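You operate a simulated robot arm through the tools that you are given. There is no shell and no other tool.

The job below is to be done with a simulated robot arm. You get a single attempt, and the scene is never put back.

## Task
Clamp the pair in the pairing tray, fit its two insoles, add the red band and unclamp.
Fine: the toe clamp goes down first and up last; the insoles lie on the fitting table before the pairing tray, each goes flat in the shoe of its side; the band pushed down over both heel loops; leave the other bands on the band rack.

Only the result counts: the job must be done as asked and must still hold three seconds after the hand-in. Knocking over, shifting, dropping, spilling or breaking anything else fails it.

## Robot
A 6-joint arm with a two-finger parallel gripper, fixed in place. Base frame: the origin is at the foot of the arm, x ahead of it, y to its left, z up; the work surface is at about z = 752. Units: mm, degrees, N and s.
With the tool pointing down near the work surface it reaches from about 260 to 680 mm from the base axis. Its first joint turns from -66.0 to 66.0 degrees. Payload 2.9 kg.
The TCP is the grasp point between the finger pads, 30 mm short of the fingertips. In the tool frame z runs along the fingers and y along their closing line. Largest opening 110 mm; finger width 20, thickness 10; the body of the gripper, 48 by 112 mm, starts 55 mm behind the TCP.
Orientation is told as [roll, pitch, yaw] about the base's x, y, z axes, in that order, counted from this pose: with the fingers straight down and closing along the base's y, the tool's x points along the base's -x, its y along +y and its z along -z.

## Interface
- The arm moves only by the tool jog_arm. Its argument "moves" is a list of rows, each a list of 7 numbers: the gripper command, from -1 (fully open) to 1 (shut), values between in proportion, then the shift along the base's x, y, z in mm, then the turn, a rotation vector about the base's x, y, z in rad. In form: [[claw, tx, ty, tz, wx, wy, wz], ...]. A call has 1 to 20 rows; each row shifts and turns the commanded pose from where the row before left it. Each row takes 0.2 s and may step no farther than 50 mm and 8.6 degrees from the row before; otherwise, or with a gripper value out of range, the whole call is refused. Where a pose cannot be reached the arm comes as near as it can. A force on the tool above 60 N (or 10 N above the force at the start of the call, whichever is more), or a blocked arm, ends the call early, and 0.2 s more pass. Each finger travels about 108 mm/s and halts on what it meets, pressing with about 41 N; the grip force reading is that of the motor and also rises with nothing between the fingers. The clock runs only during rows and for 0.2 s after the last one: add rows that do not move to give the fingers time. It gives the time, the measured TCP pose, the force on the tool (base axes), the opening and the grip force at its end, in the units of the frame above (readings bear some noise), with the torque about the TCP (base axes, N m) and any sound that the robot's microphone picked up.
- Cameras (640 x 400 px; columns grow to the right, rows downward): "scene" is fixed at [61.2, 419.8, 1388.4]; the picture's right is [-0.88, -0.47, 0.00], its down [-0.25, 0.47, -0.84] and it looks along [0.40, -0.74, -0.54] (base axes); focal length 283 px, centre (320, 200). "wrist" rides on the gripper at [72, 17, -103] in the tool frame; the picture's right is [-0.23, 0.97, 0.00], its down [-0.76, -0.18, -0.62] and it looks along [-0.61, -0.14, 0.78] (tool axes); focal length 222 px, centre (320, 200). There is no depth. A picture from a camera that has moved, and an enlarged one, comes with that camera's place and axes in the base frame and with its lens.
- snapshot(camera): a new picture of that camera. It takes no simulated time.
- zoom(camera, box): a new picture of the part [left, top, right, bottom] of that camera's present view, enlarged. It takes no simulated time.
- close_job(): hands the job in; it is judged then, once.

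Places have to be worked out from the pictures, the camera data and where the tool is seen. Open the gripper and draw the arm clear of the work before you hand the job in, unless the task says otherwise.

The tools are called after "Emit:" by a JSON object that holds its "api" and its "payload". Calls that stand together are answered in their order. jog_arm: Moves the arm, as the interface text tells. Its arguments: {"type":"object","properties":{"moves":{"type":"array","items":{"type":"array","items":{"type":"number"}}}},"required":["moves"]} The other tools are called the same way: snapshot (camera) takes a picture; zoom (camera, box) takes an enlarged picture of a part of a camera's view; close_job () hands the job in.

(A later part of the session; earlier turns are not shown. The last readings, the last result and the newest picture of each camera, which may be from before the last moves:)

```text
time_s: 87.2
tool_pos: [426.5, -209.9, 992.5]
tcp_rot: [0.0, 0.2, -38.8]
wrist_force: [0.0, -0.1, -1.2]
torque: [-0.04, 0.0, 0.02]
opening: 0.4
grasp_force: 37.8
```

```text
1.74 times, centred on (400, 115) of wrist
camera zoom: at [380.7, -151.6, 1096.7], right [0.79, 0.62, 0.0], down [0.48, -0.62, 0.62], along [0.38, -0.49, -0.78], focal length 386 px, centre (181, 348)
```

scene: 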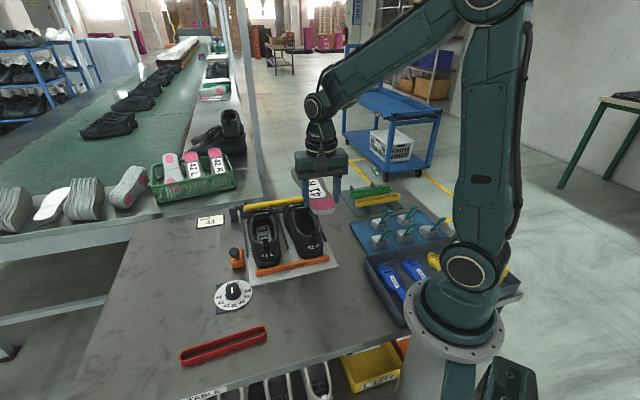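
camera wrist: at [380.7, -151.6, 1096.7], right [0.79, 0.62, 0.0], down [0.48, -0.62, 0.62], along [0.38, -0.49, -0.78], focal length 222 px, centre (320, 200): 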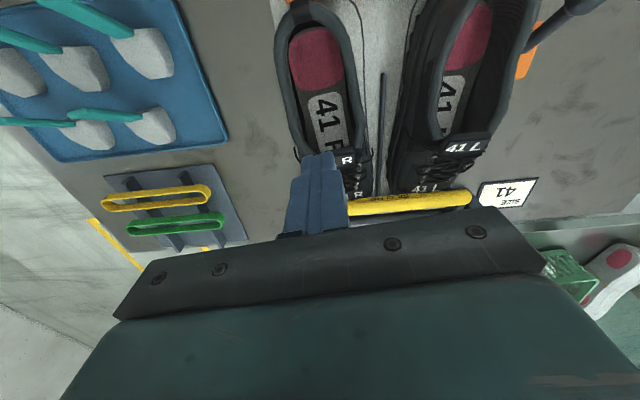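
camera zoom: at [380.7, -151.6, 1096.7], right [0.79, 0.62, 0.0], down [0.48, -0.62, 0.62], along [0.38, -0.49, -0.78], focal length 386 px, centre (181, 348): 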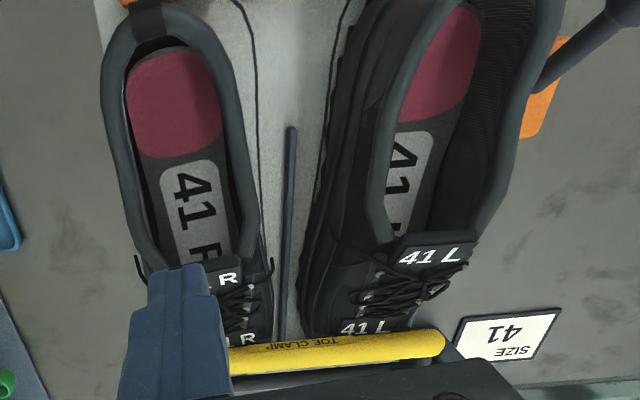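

Both insoles appear seated. I move to the outer side of the right heel (F≈50, L≈-165) and descend to tip height ~815.

Emit:
{"api": "jog_arm", "payload": {"moves": [[1, -47, -9, 0, 0, 0, -0.06], [1, -48, -9, 0, 0, 0, -0.06], [1, 0, 0, -49, 0, 0, 0], [1, 0, 0, -49, 0, 0, 0], [1, 0, 0, -49, 0, 0, 0], [1, 0, 0, 0, 0, 0, 0]]}}

Emit:
{"api": "snapshot", "payload": {"camera": "wrist"}}

Emit:
{"api": "zoom", "payload": {"camera": "scene", "box": [265, 180, 385, 290]}}

```text
time_s: 88.6
tool_pos: [331.7, -227.7, 845.1]
tcp_rot: [0.1, 0.2, -45.7]
wrist_force: [0.6, 0.3, -0.4]
torque: [0.01, -0.02, -0.01]
opening: 0.0
grasp_force: 37.1
```

```text
taken
camera wrist: at [292.5, -164.0, 949.8], right [0.86, 0.52, 0.0], down [0.41, -0.67, 0.62], along [0.32, -0.53, -0.78], focal length 222 px, centre (320, 200)
```

wrist: 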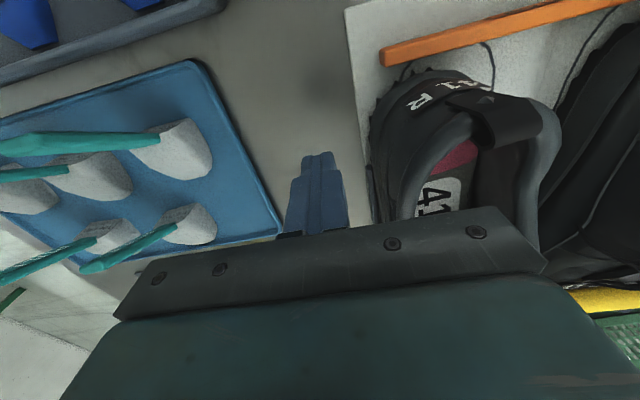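

```text
3.64 times, centred on (325, 235) of scene
camera zoom: at [61.2, 419.8, 1388.4], right [-0.88, -0.47, 0.0], down [-0.25, 0.47, -0.84], along [0.4, -0.74, -0.54], focal length 1030 px, centre (302, 73)
```

zoom: 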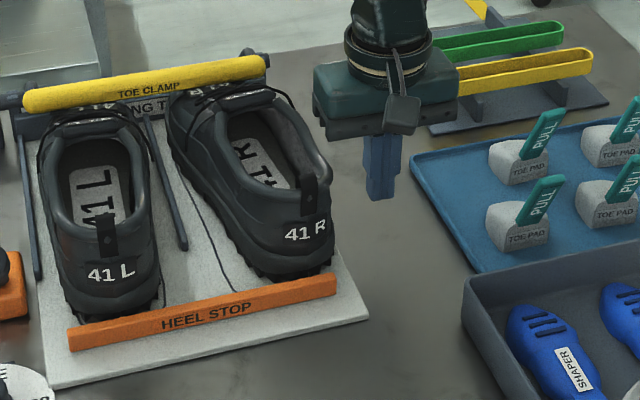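

The fingers are beside the heel. I push toward the tray centre step by step, watching the force.

Emit:
{"api": "jog_arm", "payload": {"moves": [[1, 5.75, 5.56, 0, 0, 0, 0], [1, 5.75, 5.56, 0, 0, 0, 0], [1, 5.75, 5.56, 0, 0, 0, 0], [1, 0, 0, 0, 0, 0, 0]]}}

Emit:
{"api": "jog_arm", "payload": {"moves": [[1, 5.75, 5.56, 0, 0, 0, 0], [1, 5.75, 5.56, 0, 0, 0, 0], [1, 0, 0, 0, 0, 0, 0]]}}

Emit:
{"api": "zoom", "payload": {"camera": "scene", "box": [265, 180, 385, 290]}}

```text
time_s: 89.6
tool_pos: [348.3, -211.4, 845.1]
tcp_rot: [0.2, 0.2, -45.8]
wrist_force: [-1.2, -0.5, 0.5]
torque: [-0.02, 0.01, 0.01]
opening: 0.1
grasp_force: 37.6
```

```text
time_s: 90.4
tool_pos: [360.3, -199.9, 845.6]
tcp_rot: [0.2, 0.0, -45.7]
wrist_force: [-1.4, -1.5, 1.2]
torque: [0.02, 0.0, 0.03]
opening: 0.0
grasp_force: 37.8
```

```text
3.64 times, centred on (325, 235) of scene
camera zoom: at [61.2, 419.8, 1388.4], right [-0.88, -0.47, 0.0], down [-0.25, 0.47, -0.84], along [0.4, -0.74, -0.54], focal length 1030 px, centre (302, 73)
```

zoom: 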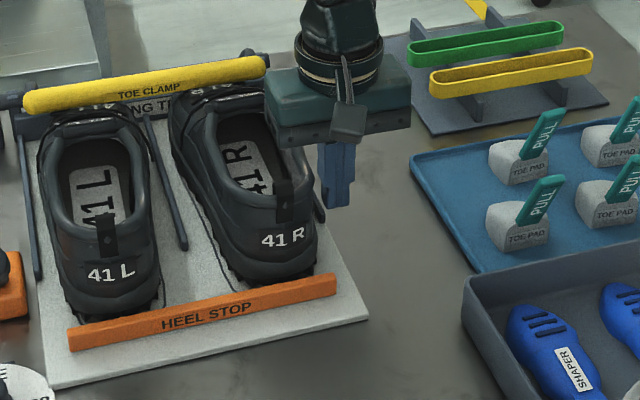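

The heel came back easily; it's about 4 mm from its original place. One more 4 mm nudge, then I retreat and compare.

Emit:
{"api": "jog_arm", "payload": {"moves": [[1, 2.9, 2.8, 0, 0, 0, 0], [1, 0, 0, 0, 0, 0, 0], [1, -14, -13.6, 0, 0, 0, 0], [1, -7, -7, 40, 0, 0, 0], [1, 0, 0, 45, 0, 0, 0], [1, 0, 0, 45, 0, 0, 0]]}}

Emit:
{"api": "zoom", "payload": {"camera": "scene", "box": [220, 170, 360, 300]}}

Emit:
{"api": "snapshot", "payload": {"camera": "wrist"}}

```text
time_s: 91.8
tool_pos: [343.3, -217.5, 977.2]
tcp_rot: [0.1, 0.2, -45.7]
wrist_force: [-0.5, 0.1, 0.0]
torque: [0.01, -0.01, 0.04]
opening: 0.1
grasp_force: 37.8
```

```text
3.08 times, centred on (290, 235) of scene
camera zoom: at [61.2, 419.8, 1388.4], right [-0.88, -0.47, 0.0], down [-0.25, 0.47, -0.84], along [0.4, -0.74, -0.54], focal length 872 px, centre (412, 92)
```

zoom: 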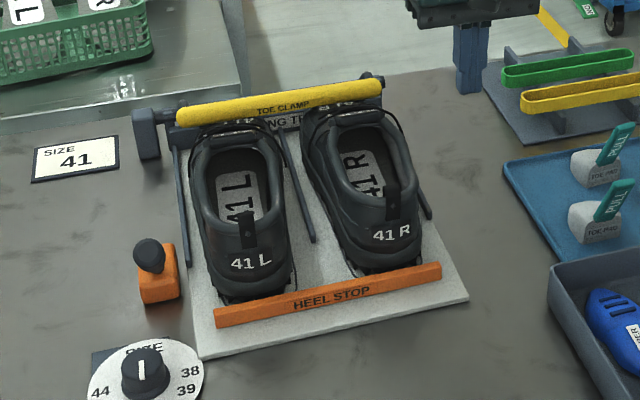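

```text
taken
camera wrist: at [304.1, -154.1, 1080.8], right [0.86, 0.52, 0.0], down [0.41, -0.67, 0.62], along [0.32, -0.53, -0.78], focal length 222 px, centre (320, 200)
```

wrist: 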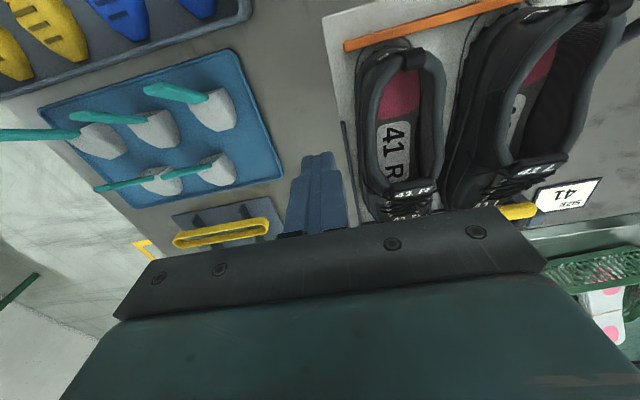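

Both shoes are back essentially at their original places. To verify the right insole is flat, I press its heel pad gently at about (418,-161).

Emit:
{"api": "jog_arm", "payload": {"moves": [[1, 37, 28, 0, 0, 0, 0], [1, 37, 28, 0, 0, 0, 0], [1, 0, 0, -45, 0, 0, 0], [1, 0, 0, -45, 0, 0, 0], [1, 0, 0, -32, 0, 0, 0], [1, 0, 0, 0, 0, 0, 0]]}}

Emit:
{"api": "snapshot", "payload": {"camera": "wrist"}}

```text
time_s: 93.2
tool_pos: [417.6, -160.7, 852.7]
tcp_rot: [0.1, 0.1, -45.6]
wrist_force: [1.1, -0.8, 0.4]
torque: [0.0, -0.01, -0.01]
opening: 0.0
grasp_force: 38.2
```

```text
taken
camera wrist: at [378.4, -97.3, 956.9], right [0.86, 0.52, 0.0], down [0.41, -0.67, 0.62], along [0.32, -0.53, -0.78], focal length 222 px, centre (320, 200)
```

wrist: 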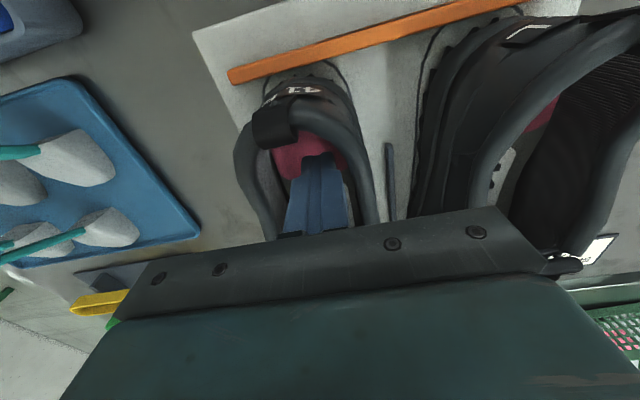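

Emit:
{"api": "jog_arm", "payload": {"moves": [[1, 0, 0, -8, 0, 0, 0], [1, 0, 0, -6, 0, 0, 0], [1, 0, 0, 0, 0, 0, 0]]}}

Emit:
{"api": "jog_arm", "payload": {"moves": [[1, 0, 0, -4, 0, 0, 0], [1, 0, 0, 0, 0, 0, 0]]}}

Emit:
{"api": "jog_arm", "payload": {"moves": [[1, 0, 0, -4, 0, 0, 0], [1, 0, 0, 0, 0, 0, 0]]}}

```text
time_s: 94.0
tool_pos: [417.0, -160.4, 838.7]
tcp_rot: [0.1, 0.1, -45.7]
wrist_force: [-0.1, -0.2, -0.4]
torque: [0.02, 0.0, -0.02]
opening: 0.1
grasp_force: 37.5
```

```text
time_s: 94.6
tool_pos: [416.9, -161.5, 834.1]
tcp_rot: [0.1, 0.2, -45.8]
wrist_force: [-0.4, 0.0, 0.0]
torque: [-0.01, 0.01, 0.01]
opening: 0.0
grasp_force: 37.7
```

```text
time_s: 95.2
tool_pos: [417.2, -161.4, 830.6]
tcp_rot: [0.2, 0.1, -45.7]
wrist_force: [-1.1, 0.4, 2.7]
torque: [0.04, 0.03, 0.0]
opening: 0.1
grasp_force: 37.8
```

Contact is at the same height (830.6) as on the left side, so both insoles lie flat. I retract and then inspect the heel loops for the band.

Emit:
{"api": "jog_arm", "payload": {"moves": [[1, 0, 0, 20, 0, 0, 0], [1, 0, 0, 45, 0, 0, 0], [1, 0, 0, 45, 0, 0, 0], [1, 8, 40, 10, 0, 0, 0], [1, 8, 40, 10, 0, 0, 0]]}}

Emit:
{"api": "snapshot", "payload": {"camera": "wrist"}}

Emit:
{"api": "zoom", "payload": {"camera": "wrist", "box": [180, 0, 480, 200]}}

```text
time_s: 96.4
tool_pos: [432.8, -82.3, 961.6]
tcp_rot: [0.1, 0.1, -45.7]
wrist_force: [-0.1, -0.8, 0.5]
torque: [0.0, -0.03, 0.01]
opening: 0.2
grasp_force: 36.9
```

```text
taken
camera wrist: at [394.1, -17.8, 1065.7], right [0.86, 0.52, 0.0], down [0.41, -0.67, 0.62], along [0.32, -0.53, -0.78], focal length 222 px, centre (320, 200)
```

wrist: 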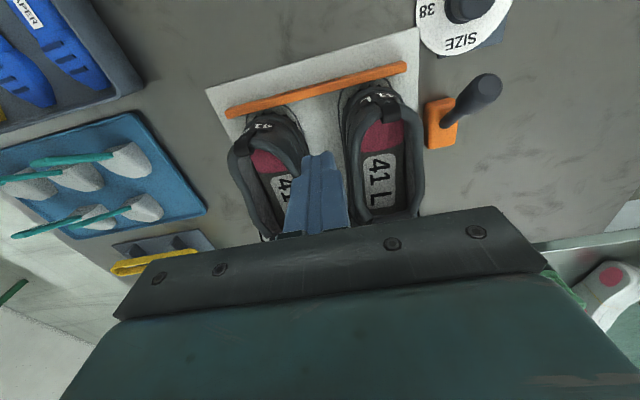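

```text
2.00 times, centred on (330, 100) of wrist
camera zoom: at [394.1, -17.8, 1065.7], right [0.86, 0.52, 0.0], down [0.41, -0.67, 0.62], along [0.32, -0.53, -0.78], focal length 444 px, centre (300, 400)
```

zoom: 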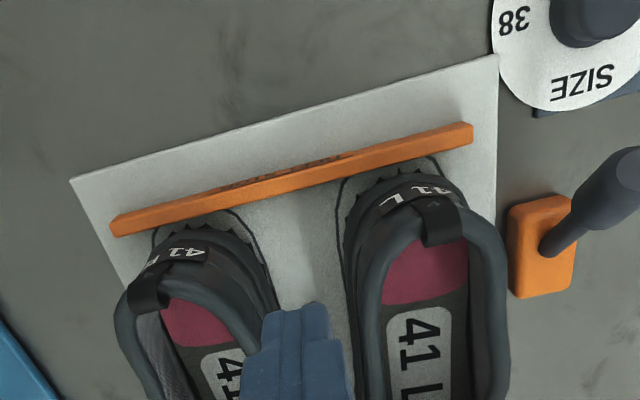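

Loops are at about (474,-36,873) and (378,-135,868), 138 mm apart. Let me zoom in on the red band and the loops for dimensions.

Emit:
{"api": "zoom", "payload": {"camera": "scene", "box": [170, 315, 280, 375]}}

Emit:
{"api": "zoom", "payload": {"camera": "scene", "box": [245, 220, 285, 260]}}

Emit:
{"api": "zoom", "payload": {"camera": "scene", "box": [295, 215, 335, 255]}}

Emit:
{"api": "zoom", "payload": {"camera": "scene", "box": [335, 180, 405, 220]}}

```text
5.82 times, centred on (225, 345) of scene
camera zoom: at [61.2, 419.8, 1388.4], right [-0.88, -0.47, 0.0], down [-0.25, 0.47, -0.84], along [0.4, -0.74, -0.54], focal length 1649 px, centre (873, -644)
```

zoom: 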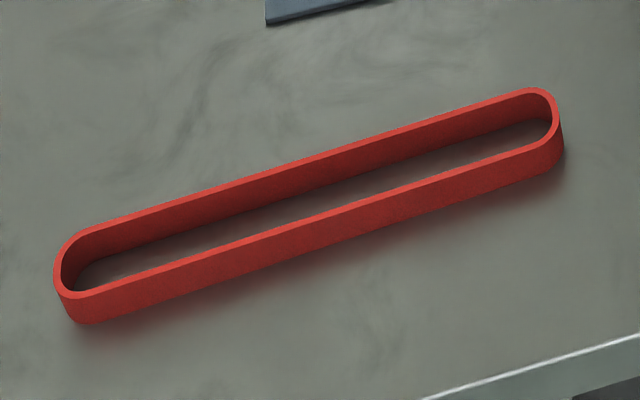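

```text
10.00 times, centred on (265, 240) of scene
camera zoom: at [61.2, 419.8, 1388.4], right [-0.88, -0.47, 0.0], down [-0.25, 0.47, -0.84], along [0.4, -0.74, -0.54], focal length 2834 px, centre (870, -200)
```

zoom: 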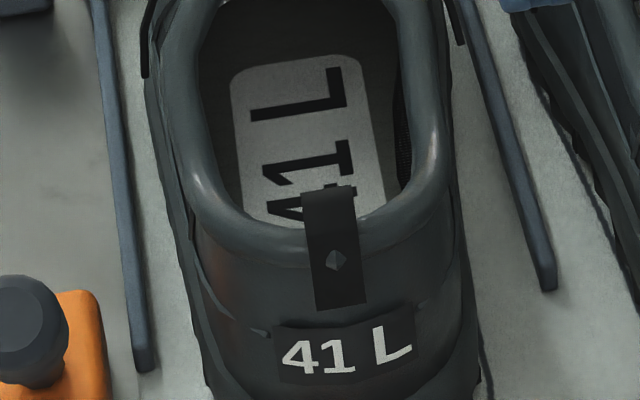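

```text
10.00 times, centred on (315, 235) of scene
camera zoom: at [61.2, 419.8, 1388.4], right [-0.88, -0.47, 0.0], down [-0.25, 0.47, -0.84], along [0.4, -0.74, -0.54], focal length 2834 px, centre (370, -150)
```

zoom: 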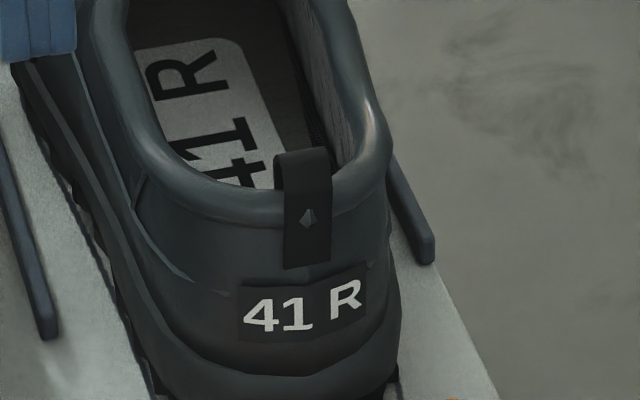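

```text
9.14 times, centred on (370, 200) of scene
camera zoom: at [61.2, 419.8, 1388.4], right [-0.88, -0.47, 0.0], down [-0.25, 0.47, -0.84], along [0.4, -0.74, -0.54], focal length 2591 px, centre (-137, 200)
```

zoom: 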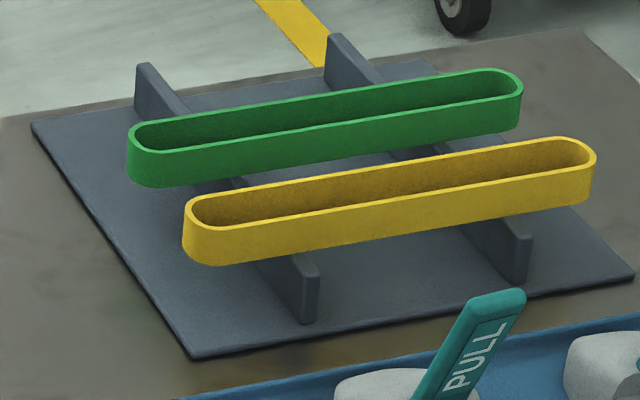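

The band is a rigid-looking ring about 190 mm long, ~22 mm wide, ~12 mm tall; the loops are straps ~14 mm wide rising above the heel rims. I want a side view of the loops, so I move to the right of the tray with the camera looking across.

Emit:
{"api": "jog_arm", "payload": {"moves": [[0, -13.1, -11.9, 0, 0, 0, 0.143], [0, -13.1, -11.9, 0, 0, 0, 0.143], [0, -13.1, -11.9, 0, 0, 0, 0.143], [0, -13.1, -11.9, 0, 0, 0, 0.143], [0, -13.1, -11.9, 0, 0, 0, 0.143], [0, -13.1, -11.9, 0, 0, 0, 0.143], [0, -13.1, -11.9, 0, 0, 0, 0.143], [0, -13.1, -11.9, 0, 0, 0, 0.143], [0, -13.1, -11.9, 0, 0, 0, 0.143], [0, -13.1, -11.9, 0, 0, 0, 0.143], [0, -13.1, -11.9, 0, 0, 0, 0.143]]}}

Emit:
{"api": "jog_arm", "payload": {"moves": [[0, 0, 0, -10, 0.091, -0.0942, 0], [0, 0, 0, -10, 0.091, -0.0942, 0], [0, 0, 0, -10, 0.091, -0.0942, 0], [0, 0, 0, -10, 0.091, -0.0942, 0], [0, 0, 0, 0, 0, 0, 0]]}}

Emit:
{"api": "snapshot", "payload": {"camera": "wrist"}}

```text
time_s: 98.8
tool_pos: [288.6, -212.5, 961.5]
tcp_rot: [0.2, 0.2, 44.4]
wrist_force: [0.3, -0.4, -0.2]
torque: [0.01, 0.02, 0.0]
opening: 54.5
grasp_force: 0.0
```

```text
time_s: 100.0
tool_pos: [289.1, -213.6, 921.7]
tcp_rot: [-0.1, -30.1, 44.4]
wrist_force: [0.8, 0.0, 0.2]
torque: [0.02, 0.05, 0.0]
opening: 55.1
grasp_force: 0.1
```

```text
taken
camera wrist: at [194.6, -279.6, 975.6], right [-0.54, 0.83, 0.11], down [0.37, 0.12, 0.92], along [0.75, 0.54, -0.37], focal length 222 px, centre (320, 200)
```

wrist: 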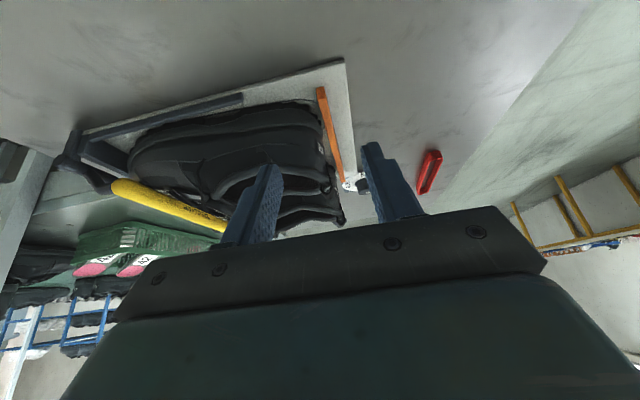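

Emit:
{"api": "zoom", "payload": {"camera": "wrist", "box": [270, 120, 380, 230]}}

Emit:
{"api": "zoom", "payload": {"camera": "wrist", "box": [310, 150, 370, 230]}}

```text
3.64 times, centred on (325, 175) of wrist
camera zoom: at [194.6, -279.6, 975.6], right [-0.54, 0.83, 0.11], down [0.37, 0.12, 0.92], along [0.75, 0.54, -0.37], focal length 808 px, centre (302, 291)
```

zoom: 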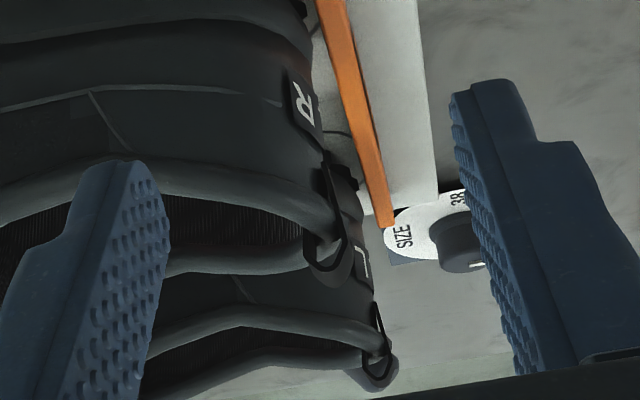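

```text
5.00 times, centred on (340, 190) of wrist
camera zoom: at [194.6, -279.6, 975.6], right [-0.54, 0.83, 0.11], down [0.37, 0.12, 0.92], along [0.75, 0.54, -0.37], focal length 1111 px, centre (220, 250)
```

zoom: 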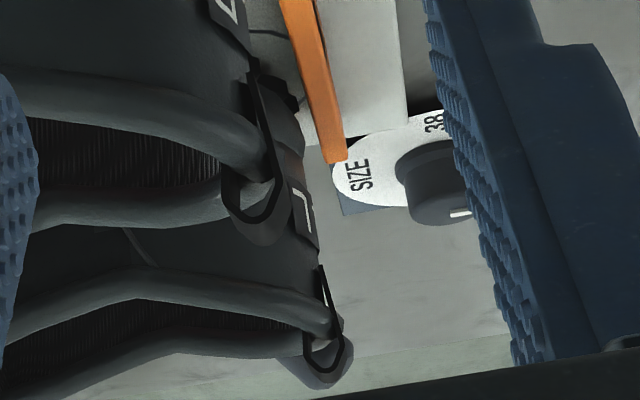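

The side view shows each loop is a U-strap ~13 mm deep rising ~10 mm above its rim; tips at about (477,-41,878) and (381,-137,877). Now I level the tool, go high over the tray to the red band (centre ≈(431,193)) and look at it from above.

Emit:
{"api": "jog_arm", "payload": {"moves": [[0, 0, 0, 20, -0.091, 0.0942, 0], [0, 0, 0, 20, -0.091, 0.0942, 0], [0, 0, 0, 20, -0.091, 0.0942, 0], [0, 0, 0, 20, -0.091, 0.0942, 0], [0, 14, 40, 0, 0, 0, 0], [0, 14, 40, 0, 0, 0, 0], [0, 14, 40, 0, 0, 0, 0], [0, 14, 40, 0, 0, 0, 0], [0, 14, 40, 0, 0, 0, 0], [0, 14, 40, 0, 0, 0, 0], [0, 14, 40, 0, 0, 0, 0], [0, 14, 40, 0, 0, 0, 0], [0, 14, 40, -20, 0, 0, 0], [0, 14, 40, -30, 0, 0, 0]]}}

Emit:
{"api": "snapshot", "payload": {"camera": "wrist"}}

Emit:
{"api": "zoom", "payload": {"camera": "wrist", "box": [180, 0, 460, 200]}}

```text
refused: row 14 steps farther than a row can; nothing moved
```

```text
taken
camera wrist: at [194.6, -279.6, 975.6], right [-0.54, 0.83, 0.11], down [0.37, 0.12, 0.92], along [0.75, 0.54, -0.37], focal length 222 px, centre (320, 200)
```

wrist: 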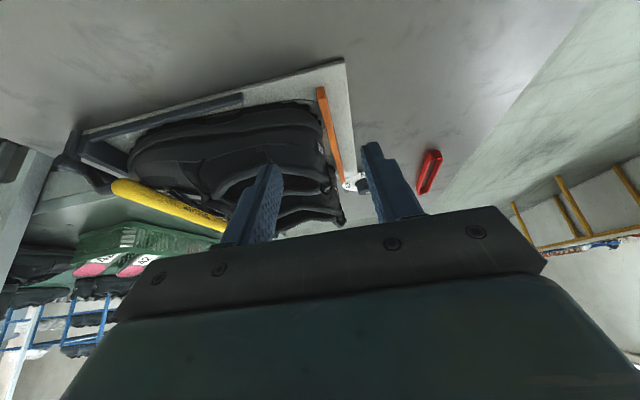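

```text
2.00 times, centred on (320, 100) of wrist
camera zoom: at [194.6, -279.6, 975.6], right [-0.54, 0.83, 0.11], down [0.37, 0.12, 0.92], along [0.75, 0.54, -0.37], focal length 444 px, centre (320, 400)
```

zoom: 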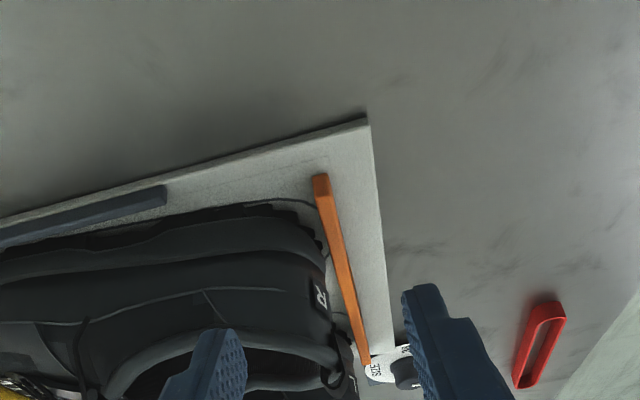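

The last row was too long, nothing moved. I resend with the descent as separate rows.

Emit:
{"api": "jog_arm", "payload": {"moves": [[0, 0, 0, 20, -0.091, 0.0942, 0], [0, 0, 0, 20, -0.091, 0.0942, 0], [0, 0, 0, 20, -0.091, 0.0942, 0], [0, 0, 0, 20, -0.091, 0.0942, 0], [0, 14, 40, 0, 0, 0, 0], [0, 14, 40, 0, 0, 0, 0], [0, 14, 40, 0, 0, 0, 0], [0, 14, 40, 0, 0, 0, 0], [0, 14, 40, 0, 0, 0, 0], [0, 14, 40, 0, 0, 0, 0], [0, 14, 40, 0, 0, 0, 0], [0, 14, 40, 0, 0, 0, 0], [0, 14, 40, 0, 0, 0, 0], [0, 14, 40, 0, 0, 0, 0], [0, 0, 0, -40, 0, 0, 0], [0, 0, 0, -20, 0, 0, 0]]}}

Emit:
{"api": "snapshot", "payload": {"camera": "wrist"}}

Emit:
{"api": "zoom", "payload": {"camera": "wrist", "box": [180, 0, 460, 200]}}

```text
time_s: 103.4
tool_pos: [429.1, 186.9, 940.0]
tcp_rot: [0.2, 0.2, 44.4]
wrist_force: [0.0, -0.4, -0.1]
torque: [0.0, 0.0, 0.0]
opening: 55.1
grasp_force: 0.0
```

```text
taken
camera wrist: at [365.1, 149.3, 1044.7], right [-0.52, 0.85, 0.0], down [0.67, 0.41, 0.62], along [0.53, 0.32, -0.78], focal length 222 px, centre (320, 200)
```

wrist: 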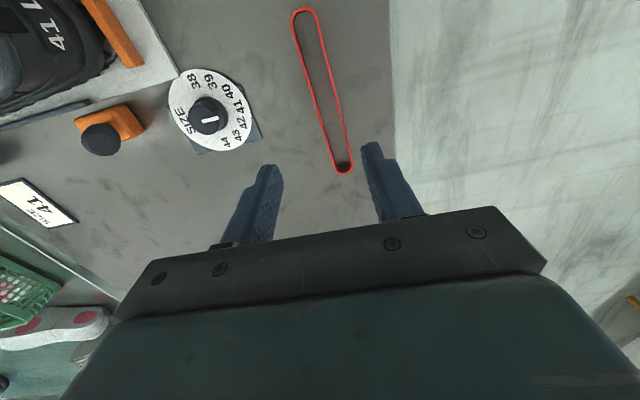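

```text
2.00 times, centred on (320, 100) of wrist
camera zoom: at [365.1, 149.3, 1044.7], right [-0.52, 0.85, 0.0], down [0.67, 0.41, 0.62], along [0.53, 0.32, -0.78], focal length 444 px, centre (320, 400)
```

zoom: 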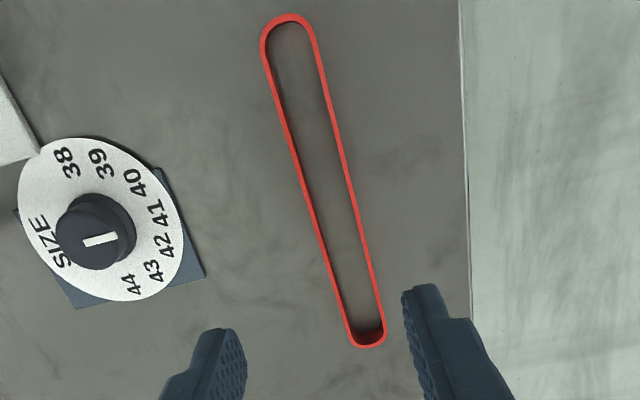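

The band's centre measures (430,199.5), axis ≈46°, outer width ≈28 mm, inner ≈23 mm. I align over its middle, narrow the opening to 45 mm and descend partway.

Emit:
{"api": "jog_arm", "payload": {"moves": [[0.18, 0.9, 12.6, -30, 0, 0, 0.028], [0.18, 0, 0, -45, 0, 0, 0], [0.18, 0, 0, -40, 0, 0, 0], [0.18, 0, 0, 0, 0, 0, 0]]}}

Emit:
{"api": "snapshot", "payload": {"camera": "wrist"}}

Emit:
{"api": "zoom", "payload": {"camera": "scene", "box": [170, 290, 290, 390]}}

```text
time_s: 104.4
tool_pos: [429.5, 199.6, 825.5]
tcp_rot: [0.1, 0.1, 46.0]
wrist_force: [0.2, 0.6, -0.1]
torque: [-0.03, 0.01, 0.03]
opening: 45.2
grasp_force: 0.1
```

```text
taken
camera wrist: at [367.4, 160.4, 930.1], right [-0.54, 0.84, 0.0], down [0.66, 0.42, 0.62], along [0.52, 0.34, -0.78], focal length 222 px, centre (320, 200)
```

wrist: 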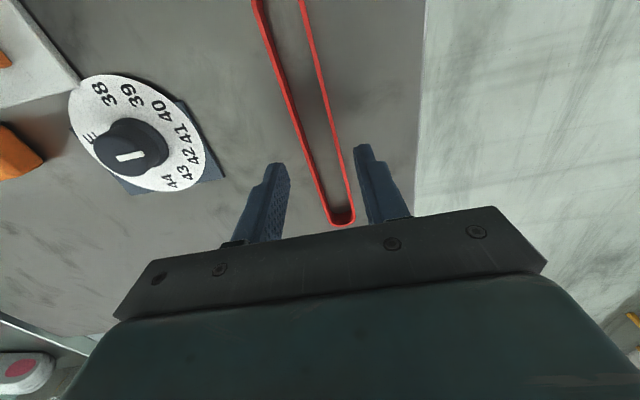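

```text
4.00 times, centred on (230, 340) of scene
camera zoom: at [61.2, 419.8, 1388.4], right [-0.88, -0.47, 0.0], down [-0.25, 0.47, -0.84], along [0.4, -0.74, -0.54], focal length 1134 px, centre (680, -360)
```

zoom: 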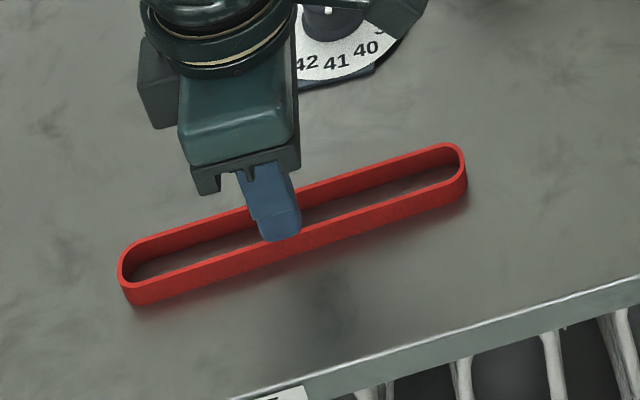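

The band is centred between the fingers. I descend to tip height ~753.5 and close on it.

Emit:
{"api": "jog_arm", "payload": {"moves": [[0.18, 0, 0, -25, 0, 0, 0], [0.18, 0, 0, -12, 0, 0, 0], [0.18, 0, 0, -5, 0, 0, 0], [0.18, 0, 0, 0, 0, 0, 0]]}}

Emit:
{"api": "jog_arm", "payload": {"moves": [[0.45, 0, 0, 0, 0, 0, 0], [0.52, 0, 0, 0, 0, 0, 0], [0.6, 0, 0, 0, 0, 0, 0], [0.6, 0, 0, 0, 0, 0, 0]]}}

Emit:
{"api": "snapshot", "payload": {"camera": "wrist"}}

Emit:
{"api": "zoom", "payload": {"camera": "scene", "box": [170, 290, 290, 390]}}

```text
time_s: 105.4
tool_pos: [429.6, 199.8, 783.2]
tcp_rot: [0.1, 0.3, 46.0]
wrist_force: [1.0, 1.1, 0.3]
torque: [-0.04, 0.02, -0.02]
opening: 45.3
grasp_force: 0.0
```

```text
time_s: 106.4
tool_pos: [428.9, 199.8, 782.8]
tcp_rot: [0.1, 0.2, 46.0]
wrist_force: [-0.6, 0.3, 0.2]
torque: [0.01, 0.0, 0.01]
opening: 27.3
grasp_force: 40.8
```

```text
taken
camera wrist: at [366.7, 160.5, 888.6], right [-0.54, 0.84, 0.0], down [0.66, 0.42, 0.62], along [0.52, 0.34, -0.78], focal length 222 px, centre (320, 200)
```

wrist: 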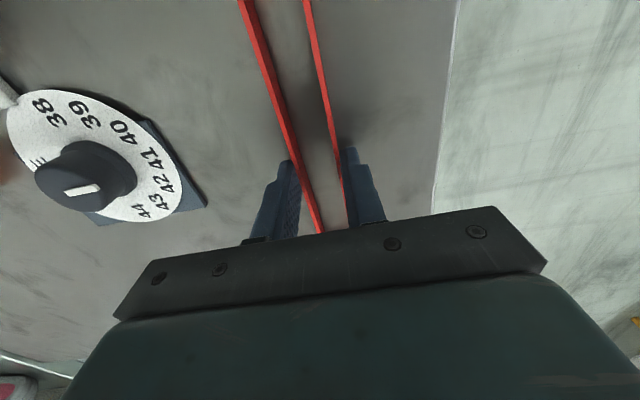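

```text
4.00 times, centred on (230, 340) of scene
camera zoom: at [61.2, 419.8, 1388.4], right [-0.88, -0.47, 0.0], down [-0.25, 0.47, -0.84], along [0.4, -0.74, -0.54], focal length 1134 px, centre (680, -360)
```

zoom: 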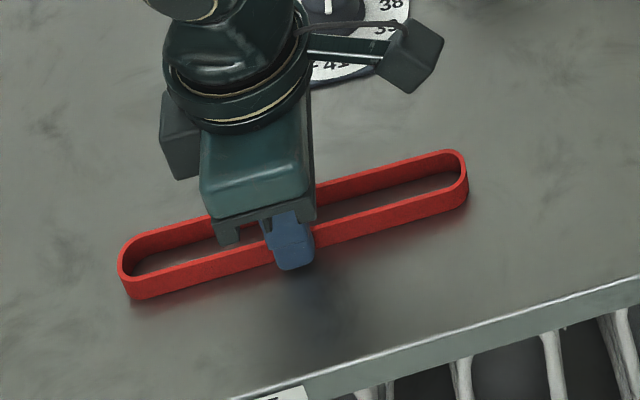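

The band is gripped (27.3 mm, rigid). I lift it and carry it over to above the two heel loops, centre target (429,-88.5), axis 45°.

Emit:
{"api": "jog_arm", "payload": {"moves": [[0.6, 0, 0, 20, 0, 0, 0], [0.6, 0, 0, 45, 0, 0, 0], [0.6, 0, 0, 45, 0, 0, 0], [0.6, 0, 0, 45, 0, 0, 0], [0.6, 0, 0, 45, 0, 0, -0.025]]}}

Emit:
{"api": "jog_arm", "payload": {"moves": [[0.6, 0, -41, 0, 0, 0, 0], [0.6, 0, -41, 0, 0, 0, 0], [0.6, 0, -41, 0, 0, 0, 0], [0.6, 0, -41, 0, 0, 0, 0], [0.6, 0, -41, 0, 0, 0, 0], [0.6, 0, -41, 0, 0, 0, 0], [0.6, 0, -41, 0, 0, 0, 0], [0.6, 0, 0, 0, 0, 0, 0]]}}

Emit:
{"api": "snapshot", "payload": {"camera": "wrist"}}

Emit:
{"api": "zoom", "payload": {"camera": "scene", "box": [220, 170, 360, 300]}}

```text
time_s: 107.6
tool_pos: [430.1, 199.2, 984.9]
tcp_rot: [0.3, 0.3, 44.6]
wrist_force: [-0.5, 0.2, 0.4]
torque: [0.0, 0.01, -0.02]
opening: 27.0
grasp_force: 40.9
```

```text
time_s: 109.4
tool_pos: [429.2, -88.4, 983.5]
tcp_rot: [0.2, 0.1, 44.6]
wrist_force: [-0.5, 0.7, -0.4]
torque: [-0.01, 0.01, 0.02]
opening: 27.2
grasp_force: 41.0
```

```text
taken
camera wrist: at [366.3, -126.7, 1088.1], right [-0.52, 0.85, 0.0], down [0.67, 0.41, 0.62], along [0.53, 0.33, -0.78], focal length 222 px, centre (320, 200)
```

wrist: 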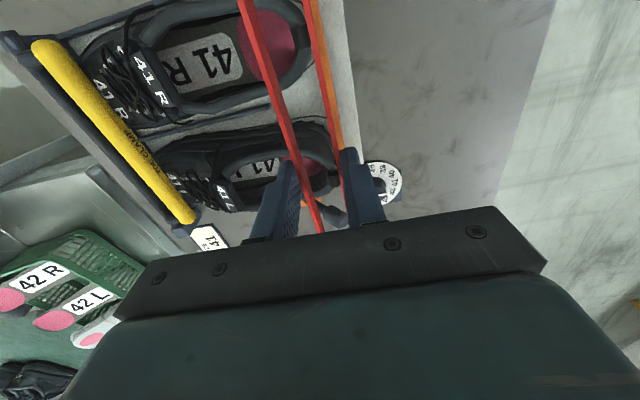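

```text
3.08 times, centred on (290, 235) of scene
camera zoom: at [61.2, 419.8, 1388.4], right [-0.88, -0.47, 0.0], down [-0.25, 0.47, -0.84], along [0.4, -0.74, -0.54], focal length 872 px, centre (412, 92)
```

zoom: 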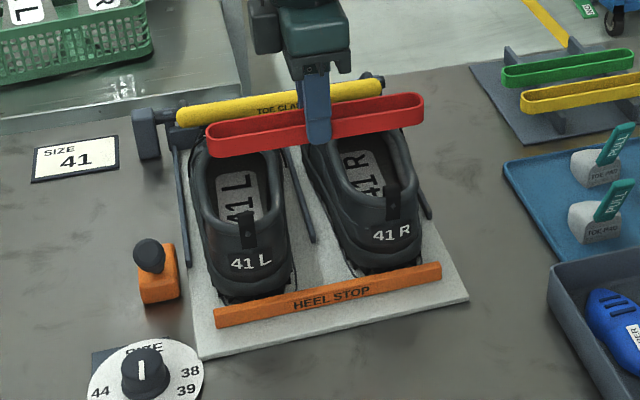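

The band hovers level above the heels. I lower it to about 25 mm above the loop tips and check alignment in both cameras.

Emit:
{"api": "jog_arm", "payload": {"moves": [[0.6, 0, 0, -25, 0, 0, 0], [0.6, 0, 0, -23, 0, 0, 0], [0.6, 0, 0, 0, 0, 0, 0]]}}

Emit:
{"api": "snapshot", "payload": {"camera": "wrist"}}

Emit:
{"api": "zoom", "payload": {"camera": "wrist", "box": [220, 0, 400, 200]}}

Emit:
{"api": "zoom", "payload": {"camera": "scene", "box": [245, 200, 345, 260]}}

```text
time_s: 110.2
tool_pos: [430.1, -88.0, 936.0]
tcp_rot: [0.2, 0.2, 44.6]
wrist_force: [0.5, 0.1, -0.1]
torque: [-0.02, 0.02, 0.0]
opening: 27.4
grasp_force: 41.3
```

```text
taken
camera wrist: at [366.2, -125.5, 1039.9], right [-0.52, 0.85, 0.0], down [0.67, 0.41, 0.62], along [0.53, 0.33, -0.78], focal length 222 px, centre (320, 200)
```

wrist: 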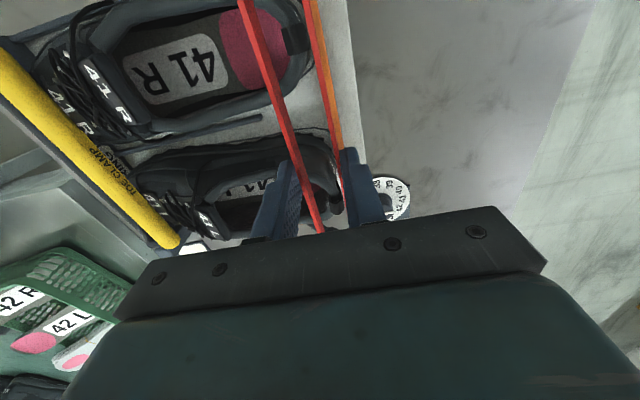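

```text
2.00 times, centred on (310, 100) of wrist
camera zoom: at [366.2, -125.5, 1039.9], right [-0.52, 0.85, 0.0], down [0.67, 0.41, 0.62], along [0.53, 0.33, -0.78], focal length 444 px, centre (340, 400)
```

zoom: 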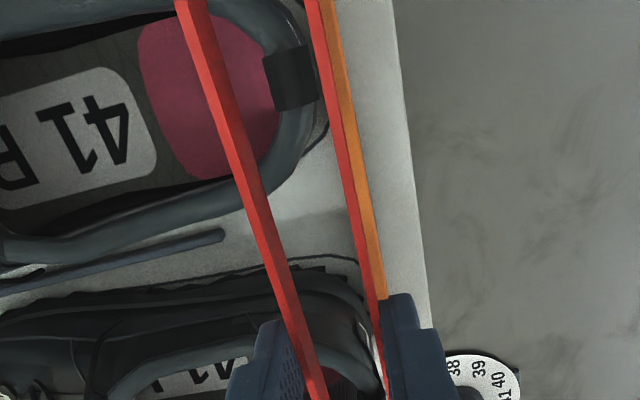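

```text
6.40 times, centred on (295, 230) of scene
camera zoom: at [61.2, 419.8, 1388.4], right [-0.88, -0.47, 0.0], down [-0.25, 0.47, -0.84], along [0.4, -0.74, -0.54], focal length 1814 px, centre (480, 8)
```

zoom: 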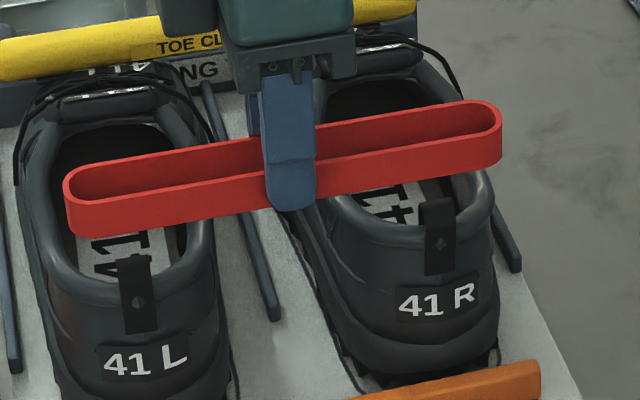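

Alignment checks out: the right loop lies ~2 mm from the band's centre line with ±4 mm clearance, the left loop ~1 mm. I nudge 1 mm and lower in small steps with force checks.

Emit:
{"api": "jog_arm", "payload": {"moves": [[0.6, -0.85, 0.85, -10, 0, 0, 0], [0.6, 0, 0, -10, 0, 0, 0], [0.6, 0, 0, 0, 0, 0, 0]]}}

Emit:
{"api": "zoom", "payload": {"camera": "wrist", "box": [220, 0, 400, 200]}}

Emit:
{"api": "zoom", "payload": {"camera": "scene", "box": [245, 210, 345, 260]}}

```text
time_s: 111.0
tool_pos: [429.2, -86.5, 914.8]
tcp_rot: [0.2, 0.1, 44.6]
wrist_force: [-0.4, 1.1, -0.5]
torque: [0.01, -0.02, 0.0]
opening: 27.5
grasp_force: 41.1
```

```text
2.00 times, centred on (310, 100) of wrist
camera zoom: at [365.0, -124.1, 1019.9], right [-0.52, 0.85, 0.0], down [0.67, 0.41, 0.62], along [0.53, 0.33, -0.78], focal length 444 px, centre (340, 400)
```

zoom: 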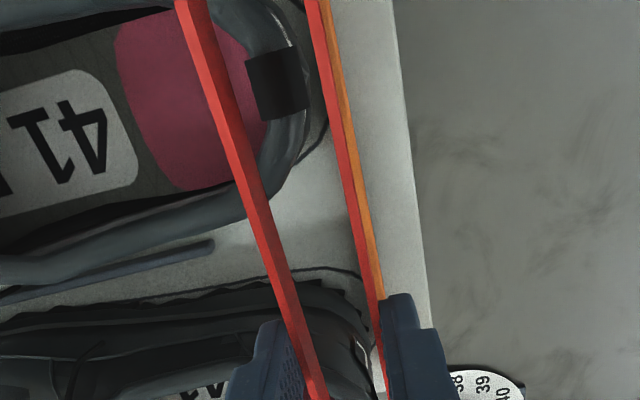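

```text
6.40 times, centred on (295, 235) of scene
camera zoom: at [61.2, 419.8, 1388.4], right [-0.88, -0.47, 0.0], down [-0.25, 0.47, -0.84], along [0.4, -0.74, -0.54], focal length 1814 px, centre (480, -24)
```

zoom: 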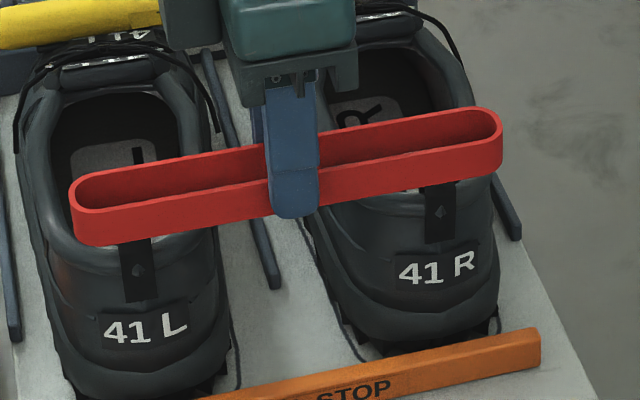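

The right loop remains centred between the walls. I continue down in 5 mm steps.

Emit:
{"api": "jog_arm", "payload": {"moves": [[0.6, 0, 0, -6, 0, 0, 0], [0.6, 0, 0, 0, 0, 0, 0]]}}

Emit:
{"api": "jog_arm", "payload": {"moves": [[0.6, 0, 0, -5, 0, 0, 0], [0.6, 0, 0, 0, 0, 0, 0]]}}

Emit:
{"api": "zoom", "payload": {"camera": "wrist", "box": [220, 0, 400, 200]}}

Emit:
{"api": "zoom", "payload": {"camera": "scene", "box": [245, 210, 345, 260]}}

```text
time_s: 111.6
tool_pos: [429.4, -86.1, 909.6]
tcp_rot: [0.2, 0.2, 44.5]
wrist_force: [0.3, -0.8, -0.4]
torque: [-0.01, 0.02, 0.03]
opening: 27.5
grasp_force: 41.2
```

```text
time_s: 112.2
tool_pos: [428.8, -85.9, 904.4]
tcp_rot: [0.0, 0.1, 44.6]
wrist_force: [0.3, -0.8, 0.4]
torque: [0.01, -0.01, 0.01]
opening: 27.2
grasp_force: 41.2
```

```text
2.00 times, centred on (310, 100) of wrist
camera zoom: at [365.0, -124.1, 1009.3], right [-0.52, 0.85, 0.0], down [0.67, 0.41, 0.62], along [0.53, 0.33, -0.78], focal length 444 px, centre (340, 400)
```

zoom: 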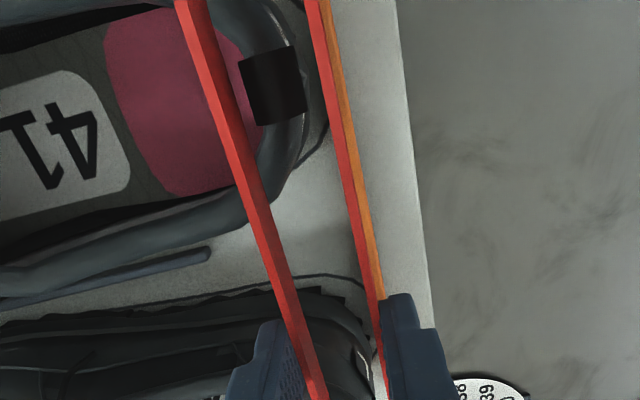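

```text
6.40 times, centred on (295, 235) of scene
camera zoom: at [61.2, 419.8, 1388.4], right [-0.88, -0.47, 0.0], down [-0.25, 0.47, -0.84], along [0.4, -0.74, -0.54], focal length 1814 px, centre (480, -24)
```

zoom: 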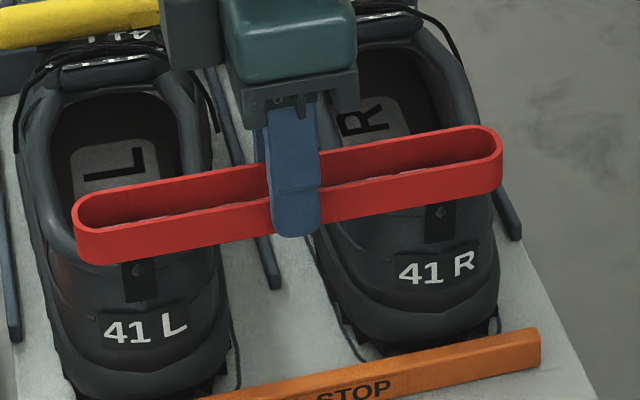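

The right loop sits ~1.7 mm toward the front wall; I shift 1 mm forward and keep lowering.

Emit:
{"api": "jog_arm", "payload": {"moves": [[0.6, 0.8, -0.8, -3, 0, 0, 0], [0.6, 0, 0, -3, 0, 0, 0], [0.6, 0, 0, 0, 0, 0, 0]]}}

Emit:
{"api": "jog_arm", "payload": {"moves": [[0.6, 0, 0, -4, 0, 0, 0], [0.6, 0, 0, 0, 0, 0, 0]]}}

Emit:
{"api": "zoom", "payload": {"camera": "wrist", "box": [220, 0, 400, 200]}}

Emit:
{"api": "zoom", "payload": {"camera": "scene", "box": [245, 210, 345, 260]}}

```text
time_s: 113.0
tool_pos: [429.4, -86.6, 898.6]
tcp_rot: [0.2, 0.3, 44.5]
wrist_force: [-0.2, -0.1, -0.2]
torque: [0.02, 0.0, 0.0]
opening: 27.3
grasp_force: 41.0
```

```text
time_s: 113.6
tool_pos: [429.6, -87.1, 895.0]
tcp_rot: [0.1, 0.1, 44.6]
wrist_force: [1.1, 1.0, 3.3]
torque: [0.23, -0.24, 0.01]
opening: 27.4
grasp_force: 40.4
```

```text
2.00 times, centred on (310, 100) of wrist
camera zoom: at [366.3, -125.2, 999.8], right [-0.52, 0.85, 0.0], down [0.67, 0.41, 0.62], along [0.53, 0.33, -0.78], focal length 444 px, centre (340, 400)
```

zoom: 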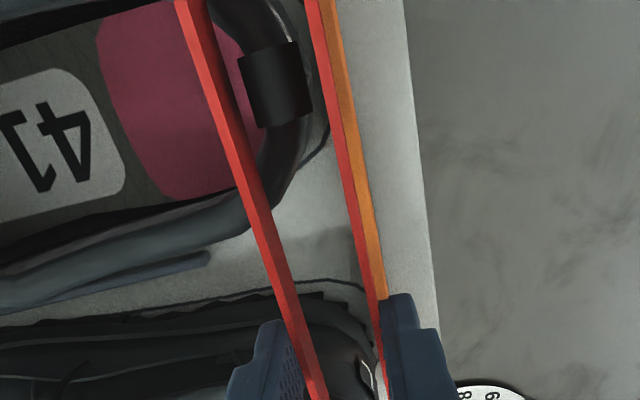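

```text
6.40 times, centred on (295, 235) of scene
camera zoom: at [61.2, 419.8, 1388.4], right [-0.88, -0.47, 0.0], down [-0.25, 0.47, -0.84], along [0.4, -0.74, -0.54], focal length 1814 px, centre (480, -24)
```

zoom: 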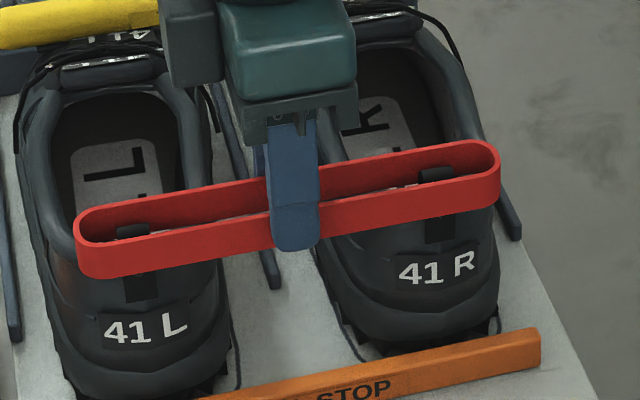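

Both loop tips now show inside the band in the scene view, and first light contact (3 N) occurs on the left rim. I press down further in small steps.

Emit:
{"api": "jog_arm", "payload": {"moves": [[0.6, 0, 0, -2, 0, 0, 0], [0.6, 0, 0, 0, 0, 0, 0]]}}

Emit:
{"api": "jog_arm", "payload": {"moves": [[0.6, 0, 0, -2, 0, 0, 0], [0.6, 0, 0, 0, 0, 0, 0]]}}

Emit:
{"api": "zoom", "payload": {"camera": "scene", "box": [245, 210, 345, 260]}}

```text
time_s: 114.2
tool_pos: [430.2, -87.2, 893.8]
tcp_rot: [0.1, 0.0, 44.6]
wrist_force: [2.6, 2.5, 7.6]
torque: [0.55, -0.57, -0.02]
opening: 27.1
grasp_force: 40.8
```

```text
time_s: 114.8
tool_pos: [429.8, -87.1, 892.6]
tcp_rot: [0.1, 0.1, 44.6]
wrist_force: [3.4, 3.7, 13.4]
torque: [0.58, -0.72, 0.09]
opening: 27.4
grasp_force: 41.1
```

```text
6.40 times, centred on (295, 235) of scene
camera zoom: at [61.1, 419.9, 1388.4], right [-0.88, -0.47, 0.0], down [-0.25, 0.47, -0.84], along [0.4, -0.74, -0.54], focal length 1814 px, centre (480, -24)
```

zoom: 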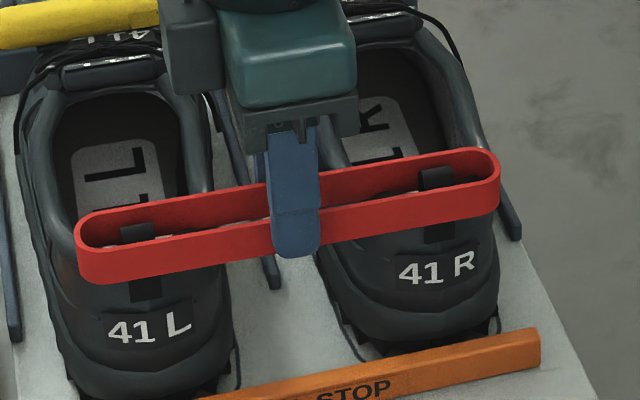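

The band is down around both loops (13 N, mainly on the left collar). I release it and see how it settles.

Emit:
{"api": "jog_arm", "payload": {"moves": [[0.5, 0, 0, 0, 0, 0, 0], [0.35, 0, 0, 0, 0, 0, 0], [0.2, 0, 0, 0, 0, 0, 0], [0.2, 0, 0, 0, 0, 0, 0]]}}

Emit:
{"api": "zoom", "payload": {"camera": "scene", "box": [245, 210, 345, 260]}}

Emit:
{"api": "zoom", "payload": {"camera": "wrist", "box": [220, 0, 400, 200]}}

```text
time_s: 115.8
tool_pos: [429.1, -86.6, 890.5]
tcp_rot: [0.2, 0.2, 44.7]
wrist_force: [0.5, 0.1, -0.5]
torque: [-0.02, 0.0, 0.03]
opening: 44.2
grasp_force: 0.1
```

```text
6.40 times, centred on (295, 235) of scene
camera zoom: at [61.2, 419.8, 1388.4], right [-0.88, -0.47, 0.0], down [-0.25, 0.47, -0.84], along [0.4, -0.74, -0.54], focal length 1814 px, centre (480, -24)
```

zoom: 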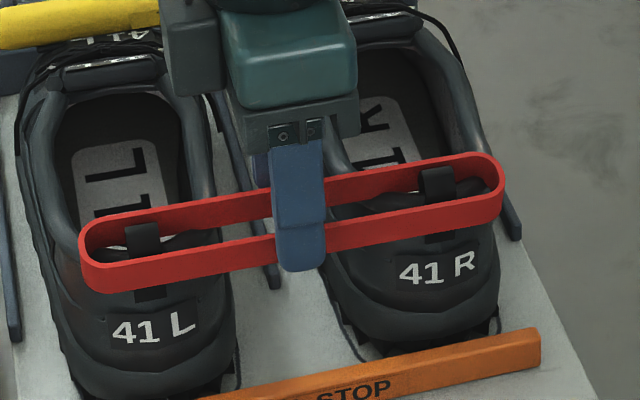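

```text
2.00 times, centred on (310, 100) of wrist
camera zoom: at [365.9, -125.1, 995.9], right [-0.52, 0.85, 0.0], down [0.67, 0.41, 0.62], along [0.53, 0.33, -0.78], focal length 444 px, centre (340, 400)
```

zoom: 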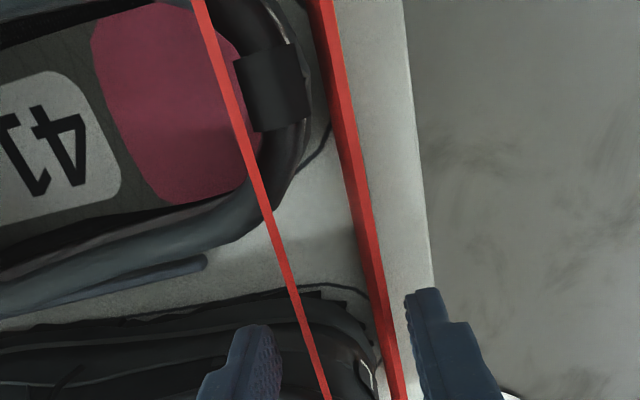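

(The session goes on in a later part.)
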